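You operate a simulated robot arm through the tools that you are given. There is no shell and no other tool. Be economical: measure what you need, move in short steps, check, and stop when the job is done.

Carry out the task below with a simulated robot arm. There is one attempt and no reset: what you move stays moved.

## Task
Tap the upturned basket's steel pin home and shut its cover.
Fine: open the purple cover wide first; use the mallet and put it back.
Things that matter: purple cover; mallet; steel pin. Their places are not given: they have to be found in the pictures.

It is judged by the outcome, as a careful person would: the job done as asked, and still so three seconds after it is handed in. It fails if anything else is knocked over, pushed out of place, dropped, spilled or broken. Lids that push on must go on centred and level and be pressed home; caps that screw on are set level and turned clockwise until they are tight.

## Robot
A 7-joint arm with a two-finger parallel gripper, fixed in place. Base frame: the origin is at the foot of the arm, x ahead of it, y to its left, z up. Readings come in mm, rad, newtons and seconds.
With the tool pointing down near the work surface it reaches from about 320 to 780 mm from the base axis. Its first joint turns from -2.897 to 2.897 rad. Payload 3.91 kg.
Tool frame: the origin (TCP) lies between the finger pads and is the grasp point; the fingertips stand 30 mm ahead of it; z points along the fingers, y is the line along which they close. Largest opening 110 mm; finger width 20, thickness 10; the body of the gripper, 48 by 112 mm, starts 55 mm behind the TCP.
Orientation is that of the tool frame in the base frame, as [roll, pitch, yaw] about the fixed x, y, z axes, in that order (R = Rz(yaw) Ry(pitch) Rx(roll)). With the fingers straight down and closing along the base's y, the tool's x points along the base's -x, its y along +y and its z along -z.

## Interface
- The arm moves only by the tool play_rows. Its argument "targets" is a list of rows, each a list of 7 numbers: the turn, a rotation vector about the tool's x, y, z in rad, then the shift along the tool's x, y, z in m, then the opening, from 0 (shut) to 1 (fully open). In form: [[rx, ry, rz, tx, ty, tz, gripper], ...]. A call has 1 to 12 rows; each row shifts and turns the commanded pose from where the row before left it, along the tool's axes as they then stand. A row lasts 0.2 s, in which the tool goes at most 50 mm and 0.15 rad; a call with a longer step from one row to the next is refused whole, and so is a gripper value outside its range. Where a pose cannot be reached the arm comes as near as it can. A force on the tool above 40 N (or 10 N above the force at the start of the call, whichever is more), or a blocked arm, ends the call early, and 0.2 s more pass. The fingers move at their own pace (about 153 mm/s each) and stop on an object; they squeeze with about 29 N. The grip force told is the motor's: it shows also when the fingers shut on nothing. Time passes only in rows, and 0.2 s behind the last, so rows that do not move let the fingers close. The reply holds the time, the measured pose of the TCP, the force on the tool along the base axes, the opening and the grip force, in the units named above and with some noise, and new pictures: "views" is both (left out), scene, wrist or none.
- Cameras (640 x 400 px; columns grow to the right, rows downward): "scene" is fixed at [386.1, -501.5, 1125.9]; the picture's right is [0.94, -0.35, 0.00], its down [-0.14, -0.38, -0.91] and it looks along [0.32, 0.85, -0.41] (base axes); focal length 319 px, centre (320, 200). "wrist" rides on the gripper at [-36, 0, -57] in the tool frame; the picture's right is [0.00, -1.00, 0.00], its down [0.97, 0.00, -0.24] and it looks along [0.24, 0.00, 0.97] (tool axes); focal length 218 px, centre (320, 200).
- raise_lower(by): slides the trunk up (or, below 0, down) by that many mm; the arm rides with it, the base frame stays. It gives what a move gives, with no picture.
- measure_at(camera, pixels): there is no depth. For up to 12 entries [column, row, z] of the newest picture of that camera ("zoom" is the newest enlarged one), the place [x, y] in the base frame at which the ray of that pixel passes the height z, good to about 3 mm, but the place of the scene camera against the robot may be out by one fixed shift of up to 18 mm in any direction. The clock stands still meanwhile.
- enlarge(camera, box): a new picture of the part [left, top, right, bottom] of that camera's present view, enlarged. The clock stands still meanwhile.
- sign_off(): hands the job in; it is judged then, once.

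Work in short steps. Measure before you move; look again where a grasp or a placing could have gone wrong, and mend it. You have 80 turns and 170 pictures in all, those below and enlarged ones among them. Open the gripper and draw the arm clear of the work before you hand the job in, unless the task says otherwise; then end with one line.

The tools are called as name(argument=value, ...) on one line, values as JSON. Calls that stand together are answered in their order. play_rows: Moves the arm, as the interface text tells. Its arguments: {"type":"object","properties":{"targets":{"type":"array"},"views":{"type":"string","enum":["both","scene","wrist","none"]}},"required":["targets"]} The other tools are called the same way: raise_lower (by) slides the trunk up or down; measure_at (camera, pixels) gives the place at which the rays of pixels pass given heights; enlarge (camera, box) takes an enlarged picture of a part of a camera's view; sign_off () hands the job in.

At the start:

```text
clock: 0.0
eef_pos: [512.0, 170.4, 984.0]
orientation: [3.141, 0.0, 3.139]
ft_force: [-0.9, 0.8, 0.4]
width: 110.3
grip_force: 0.1
trunk travel left (down, up): [-350.0, 260.0]
```

scene: 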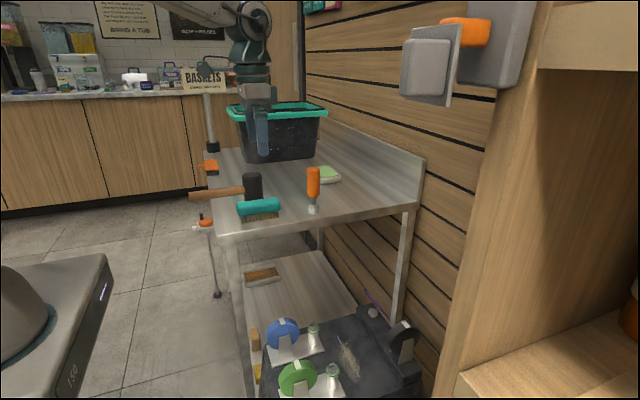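
wrist: 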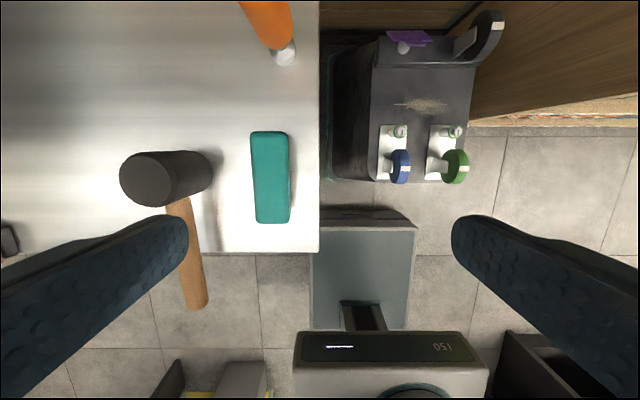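

The scene shows a dark upturned basket low at about (340,350), with a purple item at (372,300), and the mallet on the table at (240,190). I enlarge both areas.

enlarge(camera="scene", box=[230, 270, 440, 400])

enlarge(camera="wrist", box=[320, 0, 520, 200])

enlarge(camera="scene", box=[180, 90, 360, 230])

```text
3.05 times, centred on (335, 335) of scene
```

zoom: 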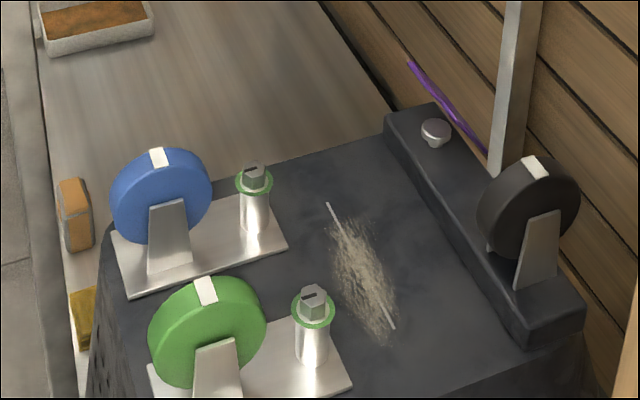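

```text
2.00 times, centred on (420, 100) of wrist
```

zoom: 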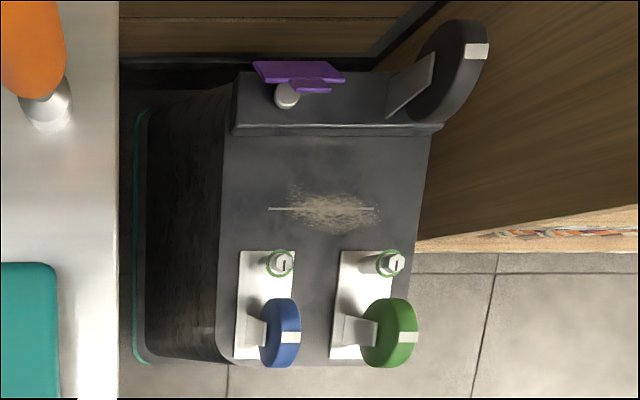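

```text
2.86 times, centred on (270, 160) of scene
```

zoom: 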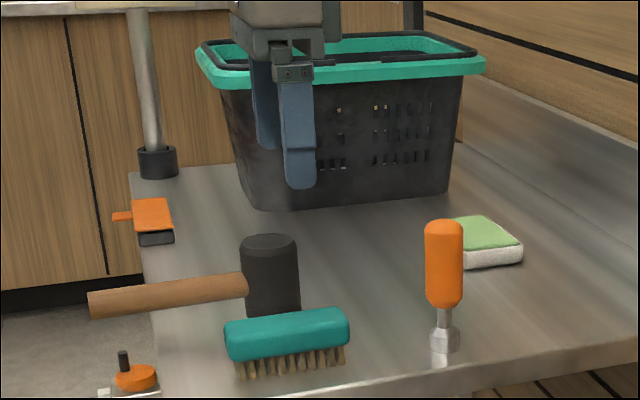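

By triangulation, the mushroom-headed pin lies near (700,-62,640), next to the purple plate. I move the arm over that at the current height for a better view.

play_rows(targets=[[0, 0, 0, -0.02, -0.046, 0, 0.5], [0, 0, 0, -0.02, -0.046, 0, 0.5], [0, 0, 0, -0.02, -0.046, 0, 0.5], [0, 0, 0, -0.02, -0.046, 0, 0.5], [0, 0, 0, -0.02, -0.046, 0, 0.5]])

```text
refused: row 1 steps farther than a row can; nothing moved
```

Step was just over 50 mm; I use slightly smaller ones.

play_rows(targets=[[0, 0, 0, -0.015, -0.046, 0, 0.5], [0, 0, 0, -0.015, -0.046, 0, 0.5], [0, 0, 0, -0.015, -0.046, 0, 0.5], [0, 0, 0, -0.015, -0.046, 0, 0.5], [0, 0, 0, -0.015, -0.046, 0, 0.5]])

```text
clock: 1.2
eef_pos: [586.9, -63.9, 982.7]
orientation: [-3.14, 0.001, 3.14]
ft_force: [-0.9, 0.4, 0.0]
width: 55.2
grip_force: 0.0
trunk travel left (down, up): [-350.0, 260.0]
```

scene: 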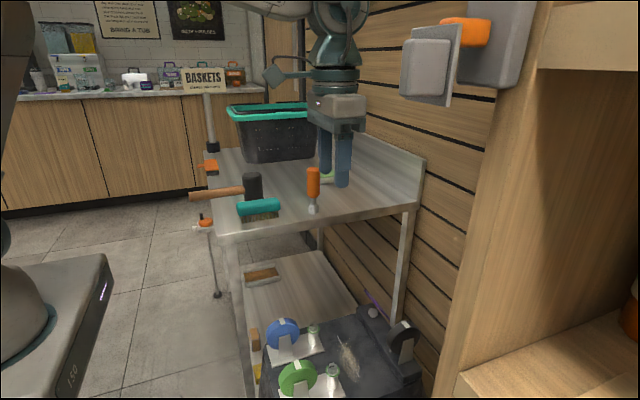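
wrist: 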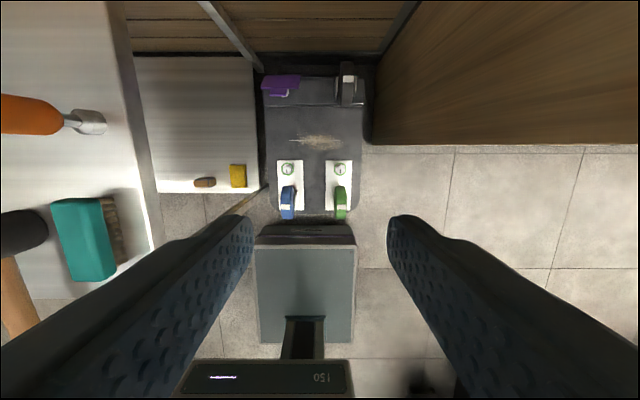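

The pin position is revised to about (733,9,561). I zoom on the basket top in the wrist view and lower the trunk afterwards.

enlarge(camera="wrist", box=[240, 60, 400, 160])

raise_lower(by=-150)

```text
4.00 times, centred on (320, 110) of wrist
```

zoom: 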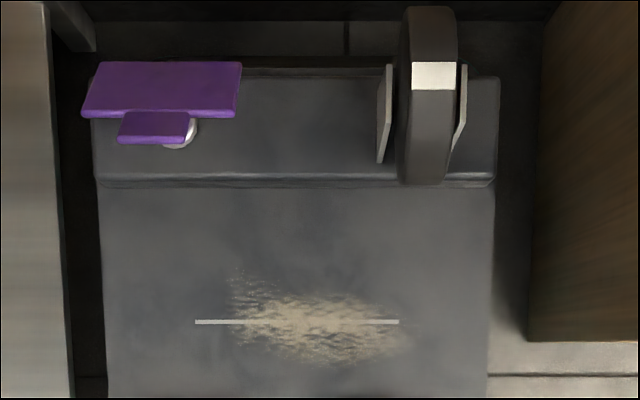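

```text
clock: 3.0
eef_pos: [586.1, -61.9, 833.8]
orientation: [-3.141, -0.001, 3.141]
ft_force: [1.0, -0.5, 0.0]
width: 55.0
grip_force: 0.1
trunk travel left (down, up): [-200.0, 410.0]
```

I take fresh pictures at this lower height.

play_rows(targets=[[0, 0, 0, 0, 0.04, 0.02, 0.3], [0, 0, 0, 0, 0.03, 0.02, 0.3]], views="wrist")

```text
clock: 3.5
eef_pos: [586.7, 8.2, 793.1]
orientation: [3.141, 0.002, -3.141]
ft_force: [0.5, 0.3, 0.5]
width: 32.9
grip_force: 0.1
trunk travel left (down, up): [-200.0, 410.0]
```

wrist: 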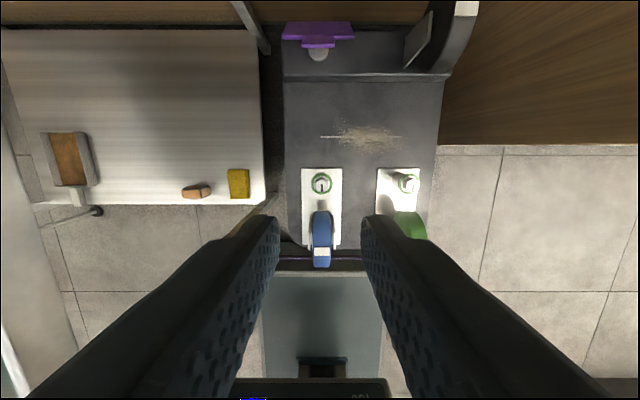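

The purple plate is at (318,30) with the pin just below it at (318,55). I zoom in.

enlarge(camera="wrist", box=[260, 0, 420, 100])

enlarge(camera="scene", box=[330, 270, 430, 340])

```text
4.00 times, centred on (340, 50) of wrist
```

zoom: 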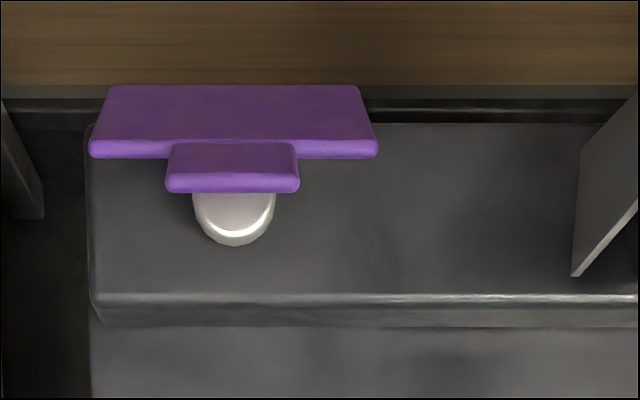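

```text
5.71 times, centred on (380, 305) of scene
```

zoom: 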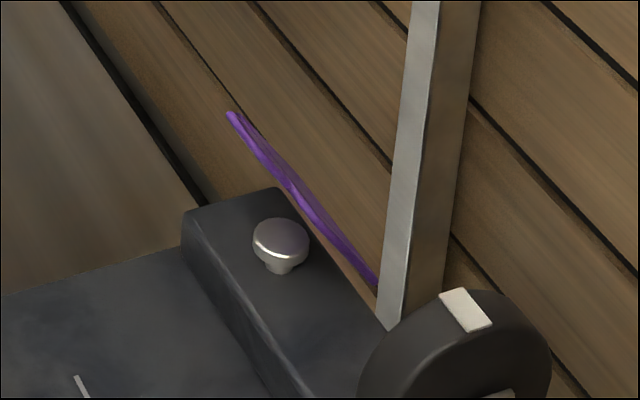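

I measure ridge, cover and wall points to fix the geometry.

measure_at(camera="wrist", pixels=[[318, 54, 561], [282.5, 38, 575], [354.5, 38, 575], [287, 21, 535], [350.5, 21, 535], [318, 75, 530], [318, 31, 530], [318, 46, 580], [262, 52, 400], [280, 23, 500]])

measure_at(camera="scene", pixels=[[372.7, 308, 565], [366, 285, 580], [390, 318, 535], [415, 205, 760], [425, 160, 850], [313, 207, 760], [252, 175, 830], [252, 205, 760], [190, 196, 790], [245, 188, 790], [455, 100, 1000]])

```text
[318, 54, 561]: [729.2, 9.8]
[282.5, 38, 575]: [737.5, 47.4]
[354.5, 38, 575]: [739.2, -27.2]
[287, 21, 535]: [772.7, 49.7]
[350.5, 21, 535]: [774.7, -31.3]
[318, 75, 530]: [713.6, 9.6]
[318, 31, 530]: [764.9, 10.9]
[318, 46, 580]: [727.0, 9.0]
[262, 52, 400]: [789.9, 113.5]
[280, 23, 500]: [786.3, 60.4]
```

```text
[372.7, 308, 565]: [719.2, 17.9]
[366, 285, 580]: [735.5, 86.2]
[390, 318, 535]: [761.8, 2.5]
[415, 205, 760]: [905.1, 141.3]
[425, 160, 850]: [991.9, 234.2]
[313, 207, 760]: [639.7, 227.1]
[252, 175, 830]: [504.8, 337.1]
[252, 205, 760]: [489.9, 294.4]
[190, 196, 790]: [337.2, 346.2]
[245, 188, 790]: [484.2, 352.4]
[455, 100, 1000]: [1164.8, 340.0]
```

Wall is far back (x≈900), so there is room behind the cover. I raise the arm, lower the trunk fully by 200, and tilt the fingers forward about 43°.

play_rows(targets=[[0, 0, 0, 0, 0, -0.045, 0], [0, 0, 0, 0, 0, -0.045, 0], [0, 0, 0, 0, 0, -0.045, 0]], views="none")

raise_lower(by=-200)

play_rows(targets=[[0, -0.15, 0, 0, 0, 0, 0], [0, -0.15, 0, 0, 0, 0, 0], [0, -0.15, 0, 0, 0, 0, 0], [0, -0.15, 0, 0, 0, 0, 0], [0, -0.15, 0, 0, 0, 0, 0]])

```text
clock: 4.3
eef_pos: [583.7, 4.8, 927.1]
orientation: [3.14, -0.003, 3.141]
ft_force: [0.4, 0.3, 0.1]
width: 0.1
grip_force: 29.1
trunk travel left (down, up): [-200.0, 410.0]
```

```text
clock: 6.5
eef_pos: [584.1, 6.3, 728.1]
orientation: [-3.14, 0.002, 3.14]
ft_force: [-0.2, -0.1, 0.3]
width: 0.0
grip_force: 28.7
trunk travel left (down, up): [0.0, 610.0]
```

```text
clock: 7.7
eef_pos: [585.2, 6.6, 727.4]
orientation: [-3.14, 0.75, 3.14]
ft_force: [-0.2, 0.2, 0.2]
width: 0.0
grip_force: 29.1
trunk travel left (down, up): [0.0, 610.0]
```

scene: 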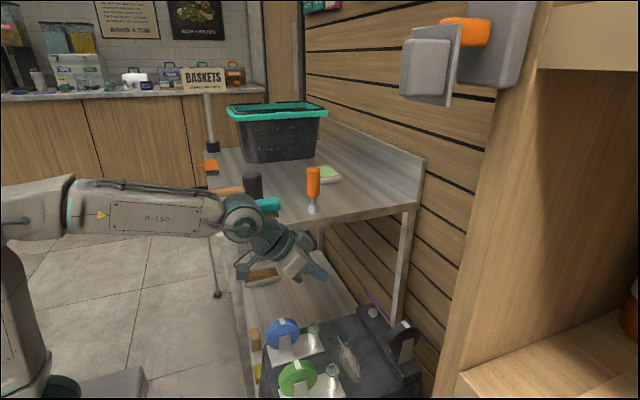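
wrist: 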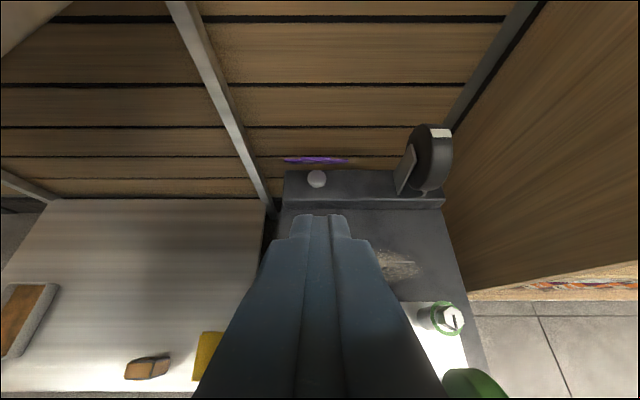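

The cover now appears edge-on at (317,160). I zoom for exact pixels.

enlarge(camera="wrist", box=[260, 120, 420, 220])

```text
4.00 times, centred on (340, 170) of wrist
```

zoom: 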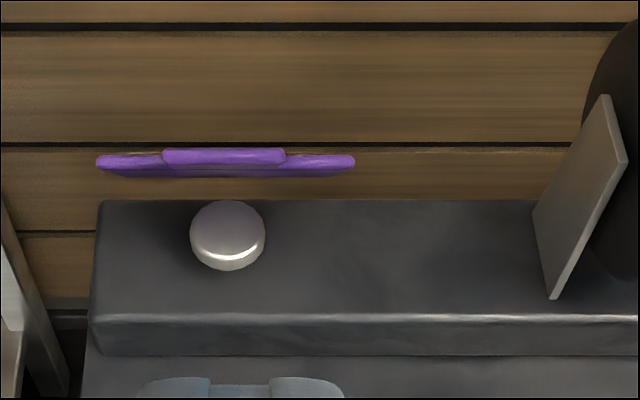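

Geometry: ridge top z≈550, pin head top z≈572 at x≈725, cover leaning from hinge (757,565) to free edge (723,612), i.e. ~50° open. I bring the closed fingertips along the fingers' axis to below the cover.

play_rows(targets=[[0, 0, 0, 0.002, 0.001, 0.037, 0], [0, 0, 0, 0.002, 0.001, 0.037, 0], [0, 0, 0, 0.002, 0, 0.037, 0]])

enlarge(camera="scene", box=[290, 250, 430, 340])

```text
clock: 8.5
eef_pos: [654.8, 7.8, 644.1]
orientation: [-3.14, 0.751, -3.142]
ft_force: [0.1, -0.1, 0.6]
width: 0.0
grip_force: 29.2
trunk travel left (down, up): [0.0, 610.0]
```

scene: 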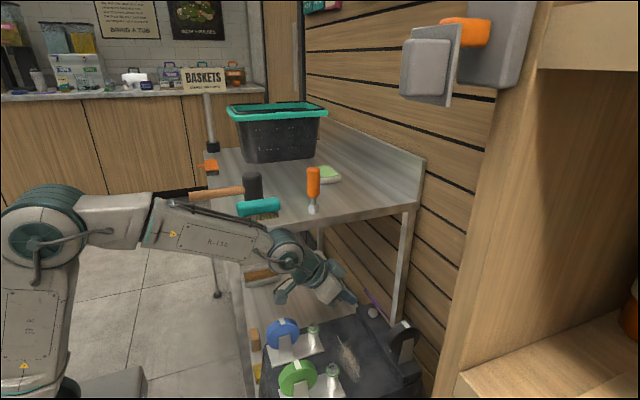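
wrist: 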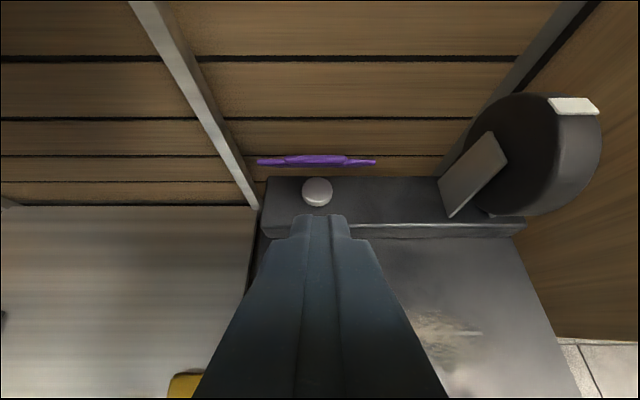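

```text
4.44 times, centred on (360, 295) of scene
```

zoom: 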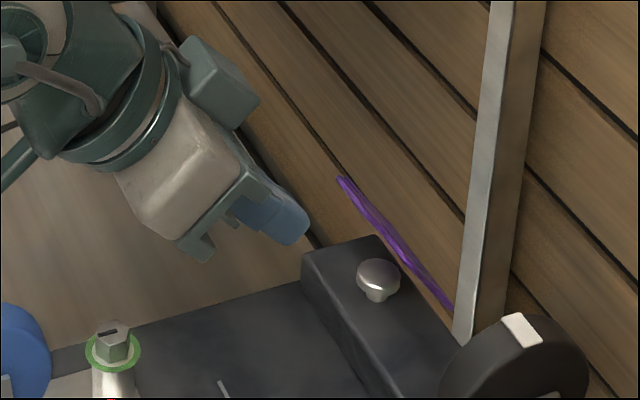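

Fingertips are aligned below the cover. I advance 44 mm along the fingers, then push gently in +x by 45 mm.

play_rows(targets=[[0, 0, 0, 0, 0.0005, 0.022, 0], [0, 0, 0, 0, 0, 0.022, 0], [0, 0, 0, -0.011, 0, 0.0102, 0], [0, 0, 0, -0.011, 0, 0.0102, 0], [0, 0, 0, -0.011, 0, 0.0102, 0]])

enlarge(camera="scene", box=[290, 250, 430, 340])

```text
clock: 9.7
eef_pos: [730.8, 7.5, 610.0]
orientation: [3.142, 0.75, 3.141]
ft_force: [-0.2, 0.0, 0.4]
width: 0.2
grip_force: 29.2
trunk travel left (down, up): [0.0, 610.0]
```

scene: 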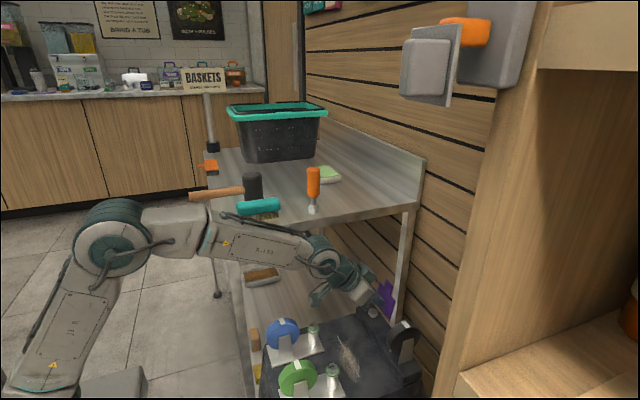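
wrist: 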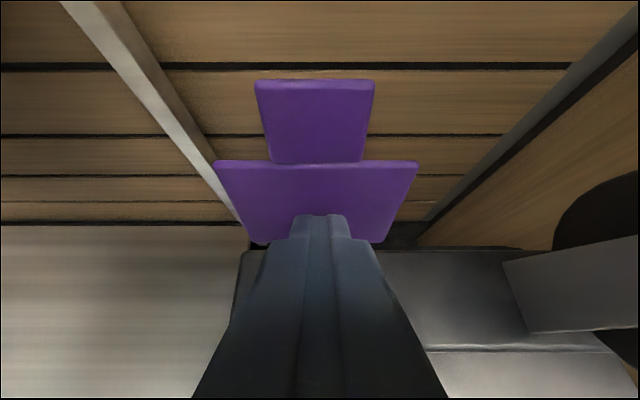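

```text
4.44 times, centred on (360, 295) of scene
```

zoom: 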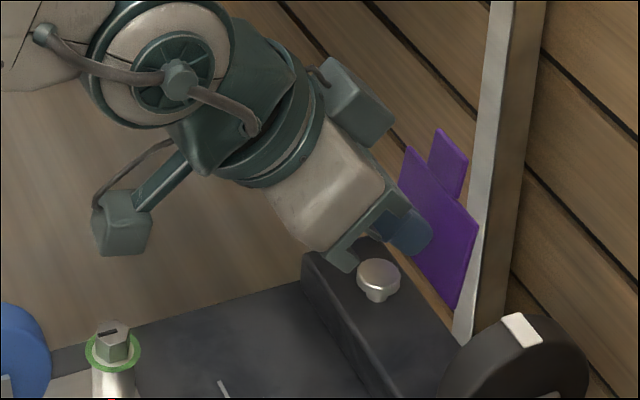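

The cover is now about upright. I continue pushing +x by 45 mm.

play_rows(targets=[[0, 0, 0, -0.011, 0, 0.0102, 0], [0, 0, 0, -0.011, 0, 0.0102, 0], [0, 0, 0, -0.011, 0, 0.0102, 0]])

enlarge(camera="scene", box=[290, 250, 430, 340])

```text
clock: 10.5
eef_pos: [775.3, 7.4, 610.0]
orientation: [-3.14, 0.745, -3.141]
ft_force: [-8.6, -0.1, -0.5]
width: 0.2
grip_force: 29.1
trunk travel left (down, up): [0.0, 610.0]
```

scene: 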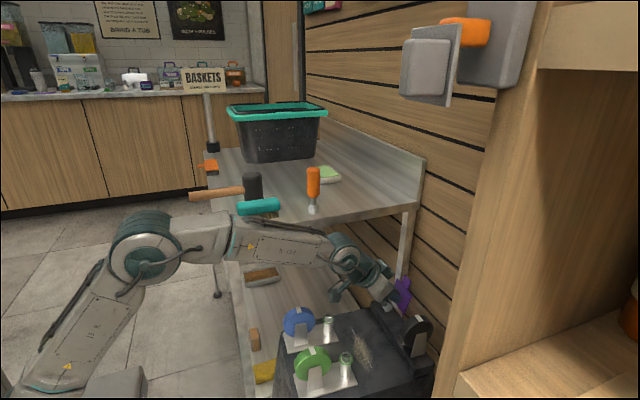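
wrist: 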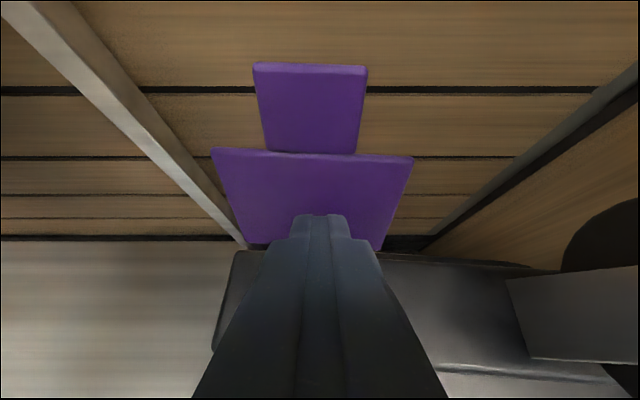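

```text
4.44 times, centred on (360, 295) of scene
```

zoom: 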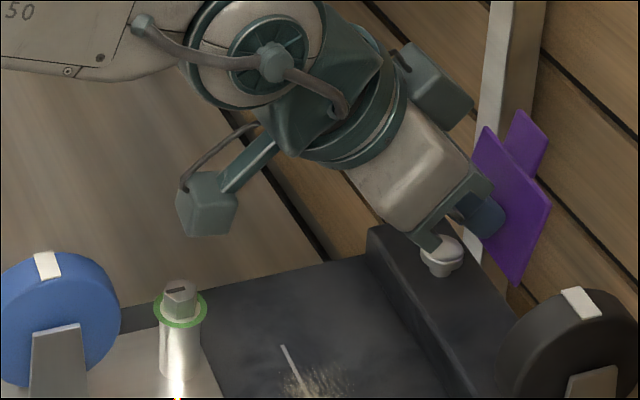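

Problem: the cover has a stop just past upright, and my last push slid the whole basket ~35–40 mm in +x (pin moved from (373,311) to about (388,308) in the scene). I back off first, then look so I can pull it back.

play_rows(targets=[[0, 0, 0, 0.0146, 0, -0.0136, 0], [0, 0, 0, 0.0146, 0, -0.0136, 0], [0, 0, 0, 0.022, 0, -0.0204, 0], [0, 0, 0, 0.022, 0, -0.0204, 0], [0, 0, 0, -0.02, 0, -0.0219, 0], [0, 0, 0, -0.02, 0, -0.0219, 0]])

enlarge(camera="scene", box=[250, 250, 450, 400])

```text
clock: 11.9
eef_pos: [674.2, 9.2, 669.3]
orientation: [3.14, 0.749, 3.139]
ft_force: [0.6, 0.3, -1.1]
width: 0.1
grip_force: 28.9
trunk travel left (down, up): [0.0, 610.0]
```

scene: 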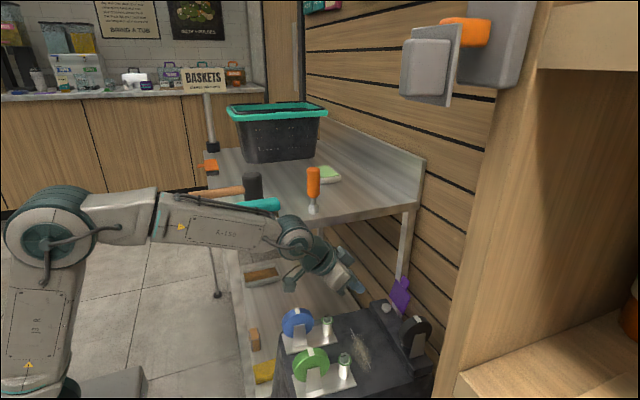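
wrist: 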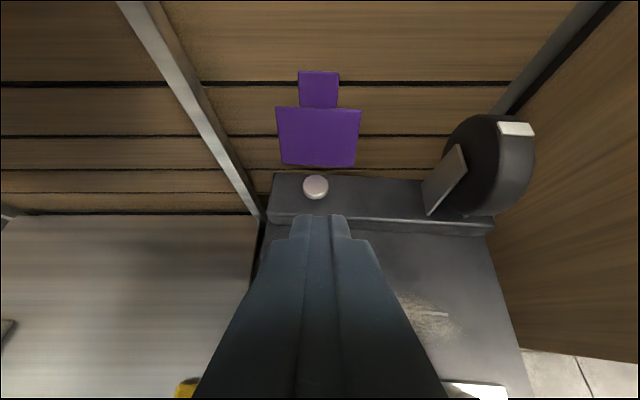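

```text
2.67 times, centred on (350, 325) of scene
```

zoom: 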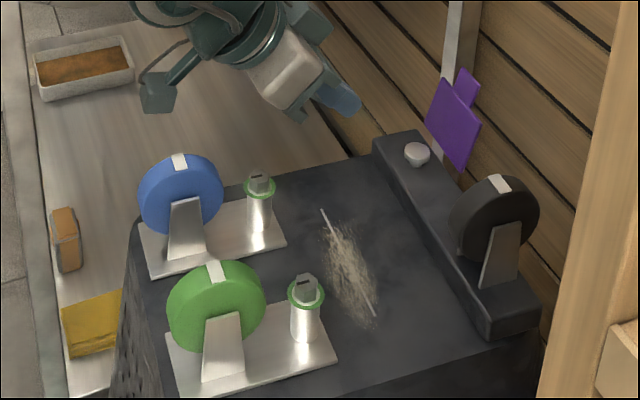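

I measure the displacement of several basket features (old pixel vs new pixel).

measure_at(camera="scene", pixels=[[373, 311.7, 568], [386.4, 307, 568], [281.9, 320.9, 610], [297.5, 310, 610], [297.3, 364.5, 610], [311.4, 351.2, 610], [404.8, 327.5, 610], [412.5, 324.5, 610], [311.5, 327, 590], [323, 316, 590], [330, 366, 590], [340, 354, 590]])

measure_at(camera="wrist", pixels=[[316, 187, 570], [272, 173, 550], [492, 223, 550], [268, 215, 550], [430, 213, 560], [283, 162, 565], [355, 167, 565]])

```text
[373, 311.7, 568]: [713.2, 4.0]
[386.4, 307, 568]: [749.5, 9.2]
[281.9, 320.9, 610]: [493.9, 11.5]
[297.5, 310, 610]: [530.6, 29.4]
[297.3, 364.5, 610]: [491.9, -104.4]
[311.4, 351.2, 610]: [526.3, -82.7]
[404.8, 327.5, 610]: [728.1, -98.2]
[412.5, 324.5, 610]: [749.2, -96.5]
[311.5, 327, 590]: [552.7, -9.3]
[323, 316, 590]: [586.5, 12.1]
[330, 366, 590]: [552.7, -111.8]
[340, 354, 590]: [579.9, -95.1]
```

```text
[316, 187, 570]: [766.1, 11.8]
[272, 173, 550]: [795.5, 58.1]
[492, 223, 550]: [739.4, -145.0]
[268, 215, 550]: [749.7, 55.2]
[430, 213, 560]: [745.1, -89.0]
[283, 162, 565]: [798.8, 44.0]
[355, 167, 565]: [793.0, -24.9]
```

The basket moved about +36 mm in x with ~-0.065 rad rotation. Plan: straddle the cover with both fingers (opening ~78 mm), hook behind the ridge's back face, and drag it straight back, which also squares it. First move above.

play_rows(targets=[[0, 0, 0, 0, 0, 0, 0.71], [0, 0, 0, -0.024, 0, 0.0223, 0.71], [0, 0, 0, -0.024, 0, 0.0223, 0.71], [0, 0, 0, -0.024, 0, 0.0223, 0.71], [0, 0, 0, -0.024, 0, 0.0223, 0.71]])

enlarge(camera="scene", box=[320, 240, 460, 330])

```text
clock: 13.1
eef_pos: [805.8, 10.1, 669.7]
orientation: [-3.141, 0.75, 3.141]
ft_force: [-0.5, 0.4, -0.5]
width: 77.9
grip_force: 0.1
trunk travel left (down, up): [0.0, 610.0]
```

scene: 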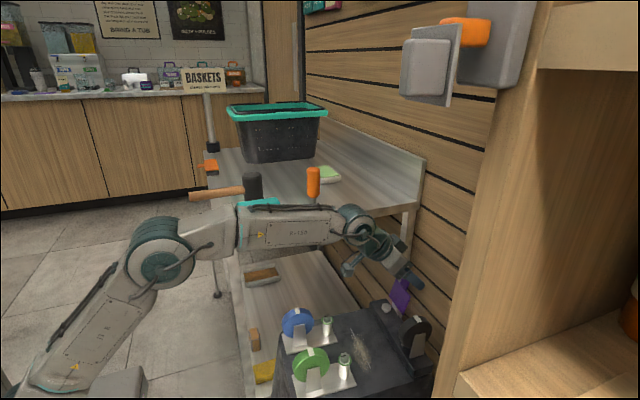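
wrist: 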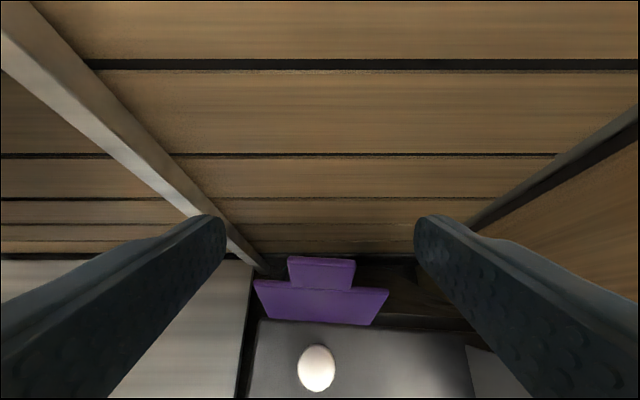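

```text
4.44 times, centred on (390, 285) of scene
```

zoom: 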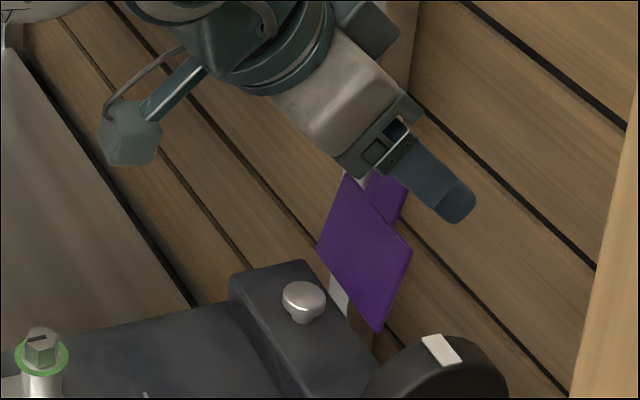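

Cover sits centred between the fingers (cols 253–388), with fingers at ~220 and ~415. I lower straight down 100 mm so the tips go behind the ridge.

play_rows(targets=[[0, 0, 0, 0.017, 0, 0.0183, 0.71], [0, 0, 0, 0.017, 0, 0.0183, 0.71], [0, 0, 0, 0.017, 0, 0.0183, 0.71], [0, 0, 0, 0.017, 0, 0.0183, 0.71]])

enlarge(camera="scene", box=[320, 240, 460, 330])

```text
clock: 14.1
eef_pos: [805.8, 8.0, 570.6]
orientation: [-3.141, 0.75, -3.14]
ft_force: [-0.5, -0.9, -0.6]
width: 77.9
grip_force: 0.1
trunk travel left (down, up): [0.0, 610.0]
```

scene: 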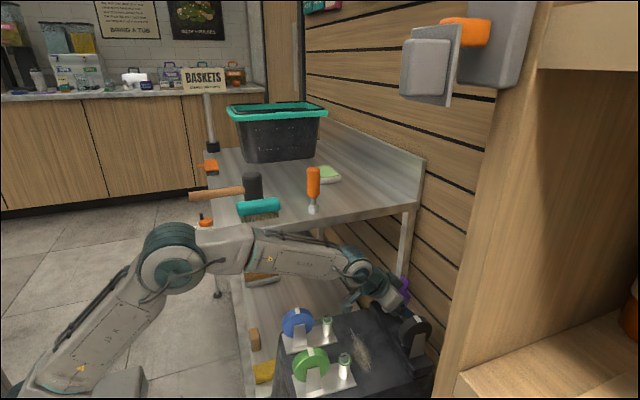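
wrist: 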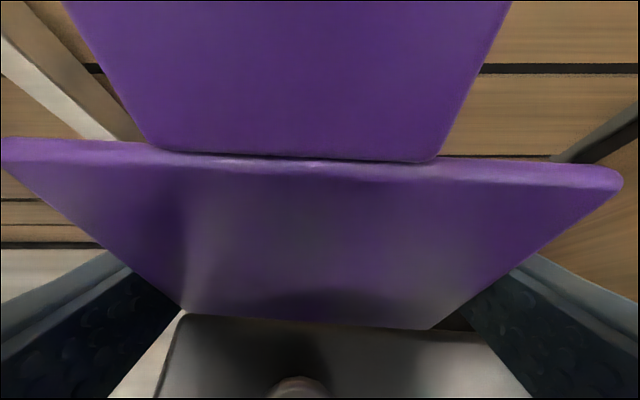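

```text
4.44 times, centred on (390, 285) of scene
```

zoom: 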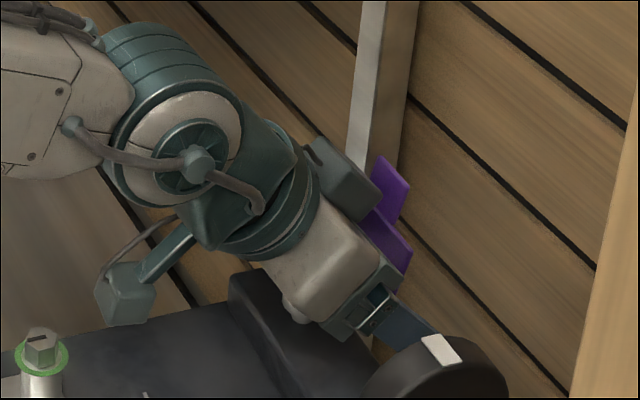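

No contact. I lower 5 mm more and start pulling in -x in small steps.

play_rows(targets=[[0, 0, 0, 0.0034, 0, 0.0037, 0.71], [0, 0, 0, 0.0059, 0, -0.0055, 0.71], [0, 0, 0, 0.0059, 0, -0.0055, 0.71], [0, 0, 0, 0.0059, 0, -0.0055, 0.71]])

enlarge(camera="scene", box=[250, 250, 450, 400])

```text
clock: 15.1
eef_pos: [782.9, 9.0, 566.7]
orientation: [3.141, 0.755, 3.14]
ft_force: [10.0, 2.4, 11.1]
width: 79.4
grip_force: 1.3
trunk travel left (down, up): [0.0, 610.0]
```

scene: 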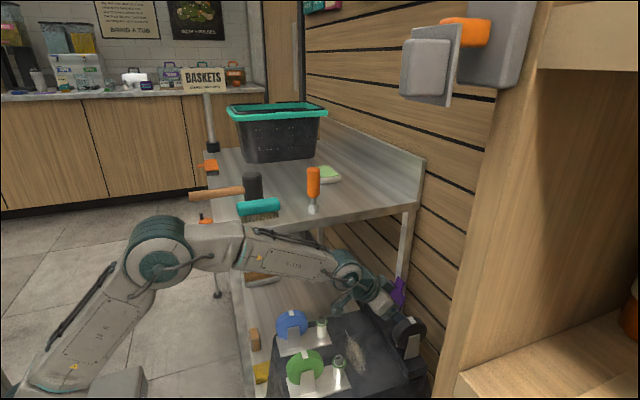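
wrist: 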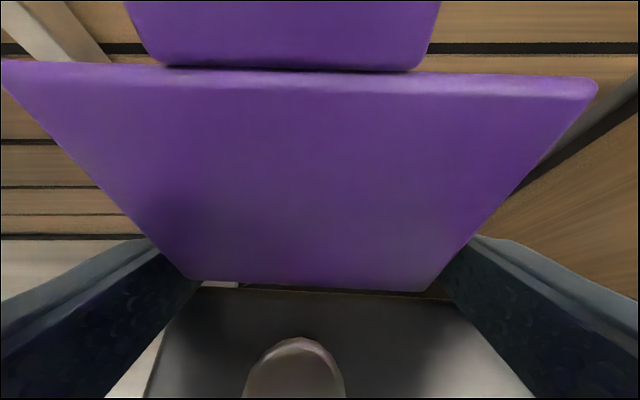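

```text
2.67 times, centred on (350, 325) of scene
```

zoom: 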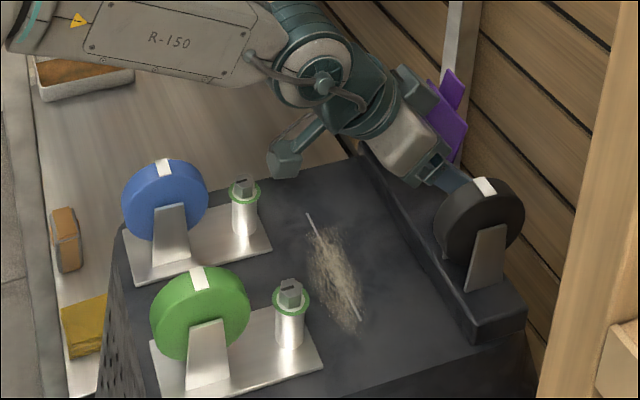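

It works: the basket is following (blue tape from 297.5 to 291.5; target 282). I continue pulling 18 mm.

play_rows(targets=[[0, 0, 0, 0.0044, 0, -0.0041, 0.71], [0, 0, 0, 0.0044, 0, -0.0041, 0.71], [0, 0, 0, 0.0044, 0, -0.0041, 0.71]])

enlarge(camera="scene", box=[230, 270, 440, 400])

```text
clock: 15.9
eef_pos: [763.4, 7.4, 567.1]
orientation: [-3.14, 0.755, 3.14]
ft_force: [11.3, 2.2, 18.2]
width: 79.9
grip_force: 1.2
trunk travel left (down, up): [0.0, 610.0]
```

scene: 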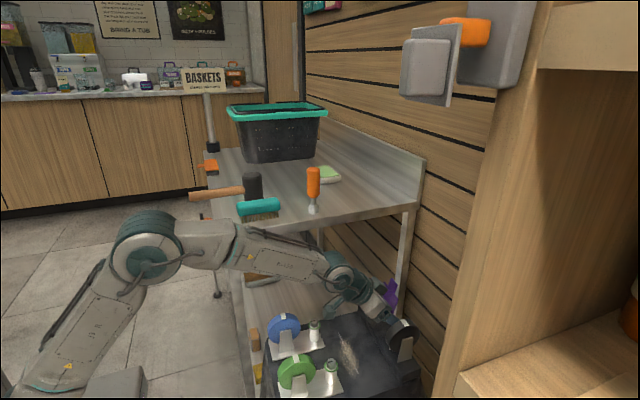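
wrist: 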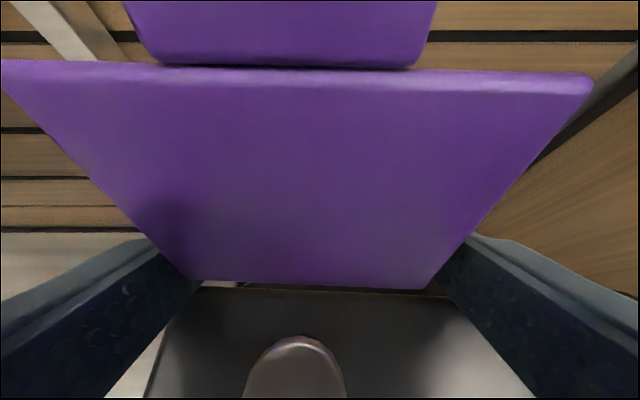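

```text
3.05 times, centred on (335, 335) of scene
```

zoom: 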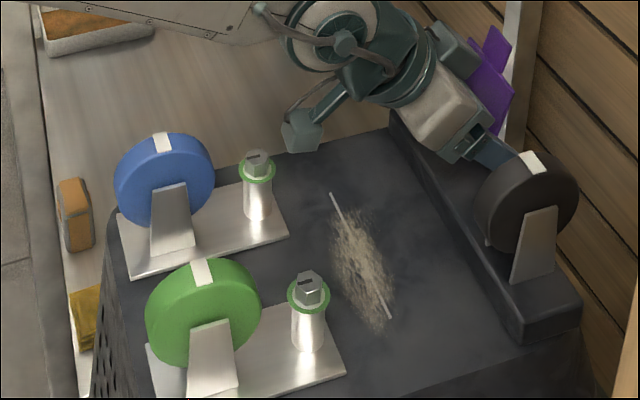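

I measure the residual offset using old and new zoom pixels.

measure_at(camera="zoom", pixels=[[158, 157, 610], [162, 142, 610], [205, 290, 610], [202, 272, 610], [535, 167, 610], [532, 161, 610], [254, 182, 585], [257, 168, 585], [329, 205, 535], [331, 194, 535], [393, 328, 535], [391, 317, 535]])

```text
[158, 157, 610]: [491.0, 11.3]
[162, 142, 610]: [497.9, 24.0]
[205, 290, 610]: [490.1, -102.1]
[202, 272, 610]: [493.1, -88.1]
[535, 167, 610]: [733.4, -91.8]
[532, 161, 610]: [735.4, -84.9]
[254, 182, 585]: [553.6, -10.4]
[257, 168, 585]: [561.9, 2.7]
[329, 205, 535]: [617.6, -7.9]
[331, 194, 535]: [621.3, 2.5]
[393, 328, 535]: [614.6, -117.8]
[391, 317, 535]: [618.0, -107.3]
```

Residual is about (+4,+10) mm with -0.03 rad. I pull 5 mm further, release, and lift away; the rest I'll fix by pushing the left side in -y.

play_rows(targets=[[0, 0, 0, 0.0018, 0, -0.0017, 0.71], [0, 0, 0, 0.0018, 0, -0.0017, 0.71], [0, 0, 0, -0.0055, 0, 0.0051, 0.71], [0, 0, 0, -0.0055, 0, 0.0051, 0.71], [0, 0, 0, -0.02, 0, -0.0215, 0.71], [0, 0, 0, -0.02, 0, -0.0215, 0.71], [0, 0, 0, -0.02, 0, -0.0215, 0.71], [0, 0, 0, -0.02, 0, -0.0215, 0.71], [0, 0, 0, 0.025, 0, -0.0233, 0.71], [0, 0, 0, 0.025, 0, -0.0233, 0.71], [0, 0, 0, 0.025, 0, -0.0233, 0.71], [0, 0, 0, 0.025, 0, -0.0233, 0.71]])

enlarge(camera="scene", box=[230, 270, 440, 400])

```text
clock: 18.5
eef_pos: [637.9, 7.8, 681.1]
orientation: [-3.141, 0.749, -3.141]
ft_force: [0.4, 0.5, -0.2]
width: 78.2
grip_force: 0.1
trunk travel left (down, up): [0.0, 610.0]
```

scene: 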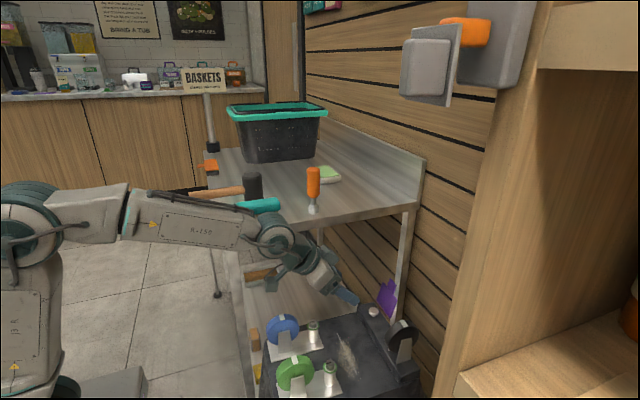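
wrist: 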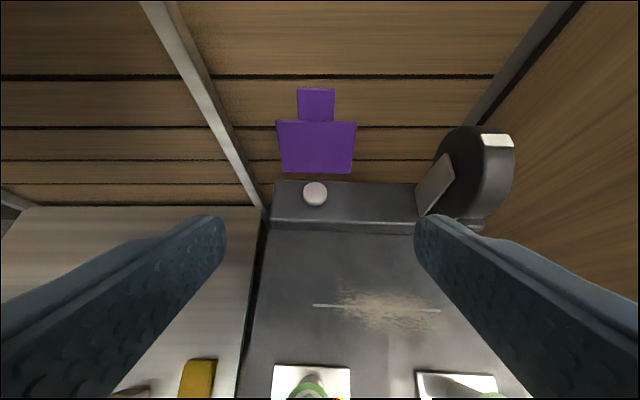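

```text
3.05 times, centred on (335, 335) of scene
```

zoom: 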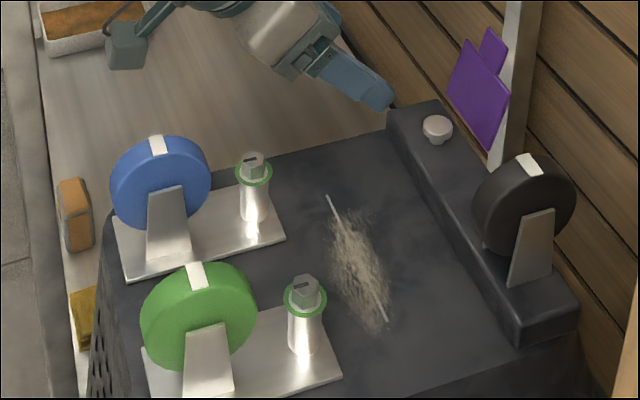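

Nearly restored; what remains is mainly ~-0.035 rad yaw (front ~9 mm too far +y, rear ~1.5 mm). I measure the basket's left side so I can nudge its front-left side in -y.

measure_at(camera="zoom", pixels=[[105, 225, 530], [130, 205, 530], [103, 240, 515], [380, 130, 530], [158, 147, 610], [205, 290, 610]])

measure_at(camera="wrist", pixels=[[270, 230, 530], [255, 300, 530], [240, 385, 530], [270, 180, 550], [274, 219, 550], [415, 232, 550], [315, 193, 570], [350, 183, 550]])

```text
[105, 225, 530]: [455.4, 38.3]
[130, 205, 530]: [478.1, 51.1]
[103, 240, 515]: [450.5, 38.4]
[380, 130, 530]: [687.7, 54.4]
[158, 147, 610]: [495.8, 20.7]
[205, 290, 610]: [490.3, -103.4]
```

```text
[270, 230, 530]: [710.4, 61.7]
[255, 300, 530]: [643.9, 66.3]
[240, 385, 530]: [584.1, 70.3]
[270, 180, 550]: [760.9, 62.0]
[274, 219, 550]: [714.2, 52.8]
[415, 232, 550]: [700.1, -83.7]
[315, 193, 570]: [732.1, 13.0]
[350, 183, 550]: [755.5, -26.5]
```

I zoom the wrist view to read the ridge's current yaw precisely.

enlarge(camera="wrist", box=[240, 80, 520, 255])

```text
2.29 times, centred on (380, 168) of wrist
```

zoom: 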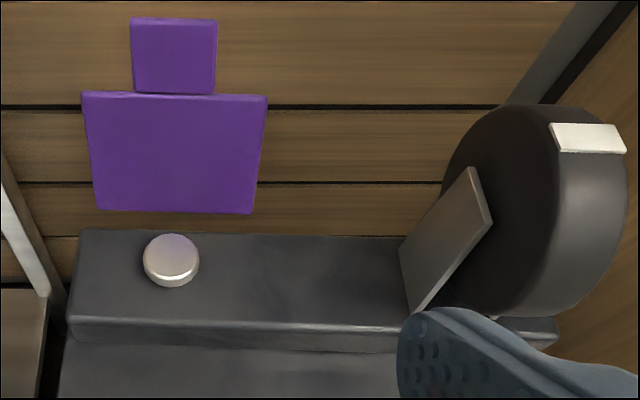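

Ridge slope confirms ~-0.034 rad. I straighten the tool, close the fingers and yaw it 90° (camera to +y side) so that the narrow side faces the basket.

play_rows(targets=[[0, 0.15, 0, 0, 0, 0, 0], [0, 0.15, 0, 0, 0, 0, 0], [0, 0.15, 0, 0, 0, 0, 0], [0, 0.15, 0, 0, 0, 0, 0], [0, 0.15, 0, 0, 0, 0, 0], [0, 0, -0.15, 0, 0, 0, 0], [0, 0, -0.15, 0, 0, 0, 0], [0, 0, -0.15, 0, 0, 0, 0], [0, 0, -0.15, 0, 0, 0, 0], [0, 0, -0.15, 0, 0, 0, 0], [0, 0, -0.15, 0, 0, 0, 0], [0, 0, -0.15, 0, 0, 0, 0]], views="none")

play_rows(targets=[[0, 0, -0.15, 0, 0, 0, 0], [0, 0, -0.15, 0, 0, 0, 0], [0, 0, -0.15, 0, 0, 0, 0], [0, 0, -0.0708, 0, 0, 0, 0], [0, 0, 0, -0.034, 0.032, 0, 0], [0, 0, 0, -0.034, 0.032, 0, 0], [0, 0, 0, -0.034, 0.032, 0, 0], [0, 0, 0, 0, 0.032, 0, 0]])

```text
clock: 21.1
eef_pos: [637.5, 8.0, 682.0]
orientation: [3.141, 0.0, -2.089]
ft_force: [-0.1, -1.2, -0.1]
width: 0.0
grip_force: 29.2
trunk travel left (down, up): [0.0, 610.0]
```

```text
clock: 22.9
eef_pos: [509.7, 109.3, 681.4]
orientation: [3.141, -0.001, -1.572]
ft_force: [0.3, 0.0, 0.5]
width: 0.0
grip_force: 28.4
trunk travel left (down, up): [0.0, 610.0]
```

scene: 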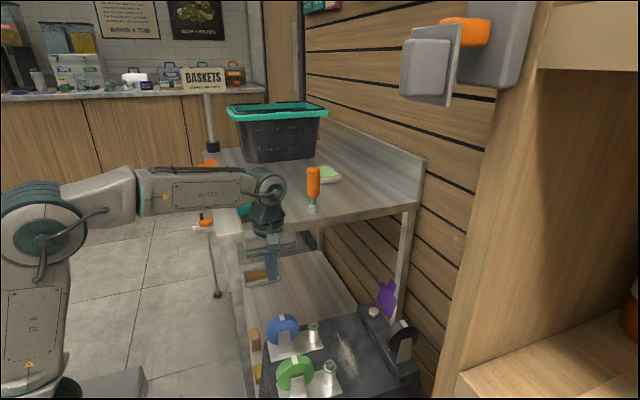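
wrist: 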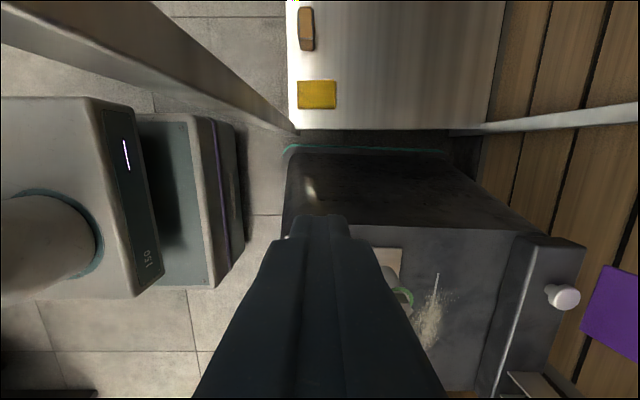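

I measure the basket's upper left edge and rim from this view.

measure_at(camera="wrist", pixels=[[295, 235, 530], [370, 225, 530], [510, 233, 530], [285, 152, 300], [450, 152, 300], [293, 130, 350], [200, 50, 600]])

enlarge(camera="wrist", box=[270, 100, 590, 300])

```text
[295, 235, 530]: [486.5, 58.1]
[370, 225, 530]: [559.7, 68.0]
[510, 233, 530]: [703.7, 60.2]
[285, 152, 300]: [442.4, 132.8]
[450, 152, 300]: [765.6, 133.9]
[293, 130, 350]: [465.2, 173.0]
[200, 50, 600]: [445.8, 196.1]
```

```text
2.00 times, centred on (430, 200) of wrist
```

zoom: 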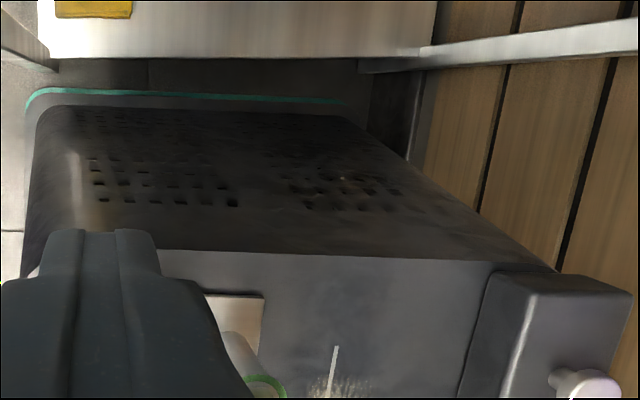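

Left wall at x≈510 is at y≈69 near z=515. I descend beside it (y=109) and approach in -y to about y=80.

play_rows(targets=[[0, 0, 0, 0, 0, 0.045, 0], [0, 0, 0, 0, 0, 0.045, 0], [0, 0, 0, 0, 0, 0.046, 0], [0, 0, 0, 0.012, 0, 0, 0], [0, 0, 0, 0.012, 0, 0, 0], [0, 0, 0, 0.004, 0, 0, 0]])

enlarge(camera="scene", box=[230, 270, 440, 400])

```text
clock: 24.3
eef_pos: [510.5, 80.9, 547.1]
orientation: [3.141, 0.001, -1.572]
ft_force: [1.6, 1.0, 0.1]
width: 0.1
grip_force: 29.4
trunk travel left (down, up): [0.0, 610.0]
```

scene: 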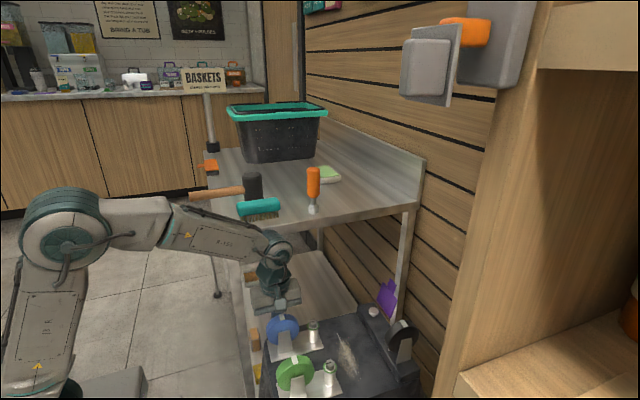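
wrist: 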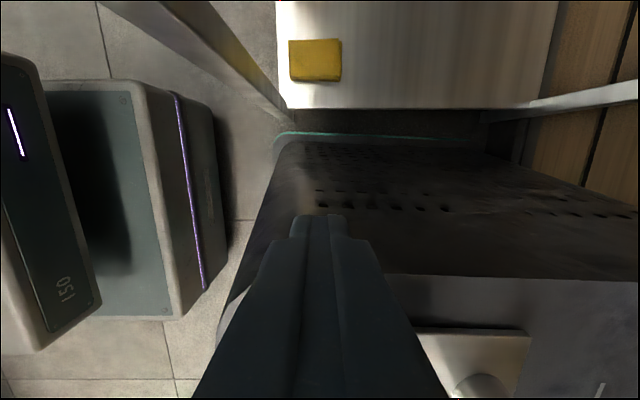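

```text
3.05 times, centred on (335, 335) of scene
```

zoom: 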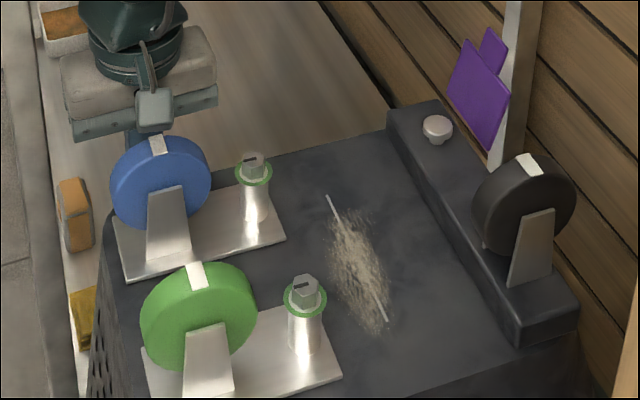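

No contact yet. I push on slowly in -y, watching force.

play_rows(targets=[[0, 0, 0, 0.003, 0, 0, 0], [0, 0, 0, 0.003, 0, 0, 0], [0, 0, 0, 0.003, 0, 0, 0], [0, 0, 0, 0.003, 0, 0, 0]], views="none")

enlarge(camera="scene", box=[230, 270, 440, 400])

```text
clock: 25.3
eef_pos: [508.8, 70.7, 546.0]
orientation: [-3.141, 0.0, -1.571]
ft_force: [-3.6, 6.6, 1.9]
width: 0.0
grip_force: 29.2
trunk travel left (down, up): [0.0, 610.0]
```

```text
3.05 times, centred on (335, 335) of scene
```

zoom: 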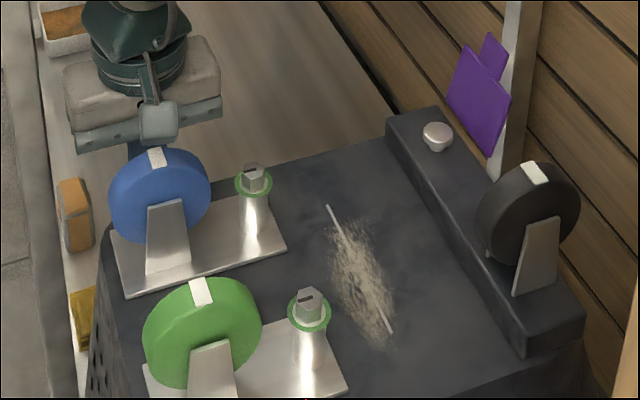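

Now basket features match the original zoom within 1–4 px (~1–3 mm). I back off in +y, rise and return the yaw for fetching the mallet.

play_rows(targets=[[0, 0, 0, -0.02, 0, 0, 0], [0, 0, 0, -0.018, 0, 0, 0], [0, 0, 0, 0, 0, -0.048, 0], [0, 0, 0, 0, 0, -0.048, 0], [0, 0, 0, 0, 0, -0.048, 0], [0, 0, 0, 0.03, 0.03, 0, 0], [0, 0, 0, 0.03, 0.03, 0, 0]], views="scene")

play_rows(targets=[[0, 0, 0.15, 0, 0, 0, 0.4], [0, 0, 0.15, 0, 0, 0, 0.4], [0, 0, 0.15, 0, 0, 0, 0.4], [0, 0, 0.15, 0, 0, 0, 0.4], [0, 0, 0.15, 0, 0, 0, 0.4], [0, 0, 0.15, 0, 0, 0, 0.4], [0, 0, 0.15, 0, 0, 0, 0.4], [0, 0, 0.15, 0, 0, 0, 0.4], [0, 0, 0.15, 0, 0, 0, 0.4], [0, 0, 0.15, 0, 0, 0, 0.4], [0, 0, 0.0708, 0, 0, 0, 0.4]], views="none")

raise_lower(by=350)

```text
clock: 26.9
eef_pos: [449.3, 48.2, 690.6]
orientation: [3.14, 0.0, -1.573]
ft_force: [-0.2, 0.4, 0.3]
width: 0.0
grip_force: 29.3
trunk travel left (down, up): [0.0, 610.0]
```

scene: 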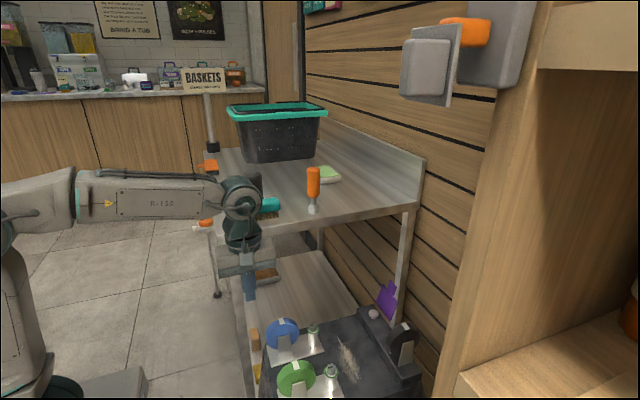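

```text
clock: 29.3
eef_pos: [450.5, 48.4, 689.8]
orientation: [3.139, -0.001, 3.137]
ft_force: [1.0, -0.4, -0.5]
width: 44.3
grip_force: 0.0
trunk travel left (down, up): [0.0, 610.0]
```

```text
clock: 32.7
eef_pos: [449.6, 47.7, 1039.1]
orientation: [3.141, 0.0, 3.139]
ft_force: [0.9, -0.1, 0.8]
width: 44.0
grip_force: 0.1
trunk travel left (down, up): [-350.0, 260.0]
```

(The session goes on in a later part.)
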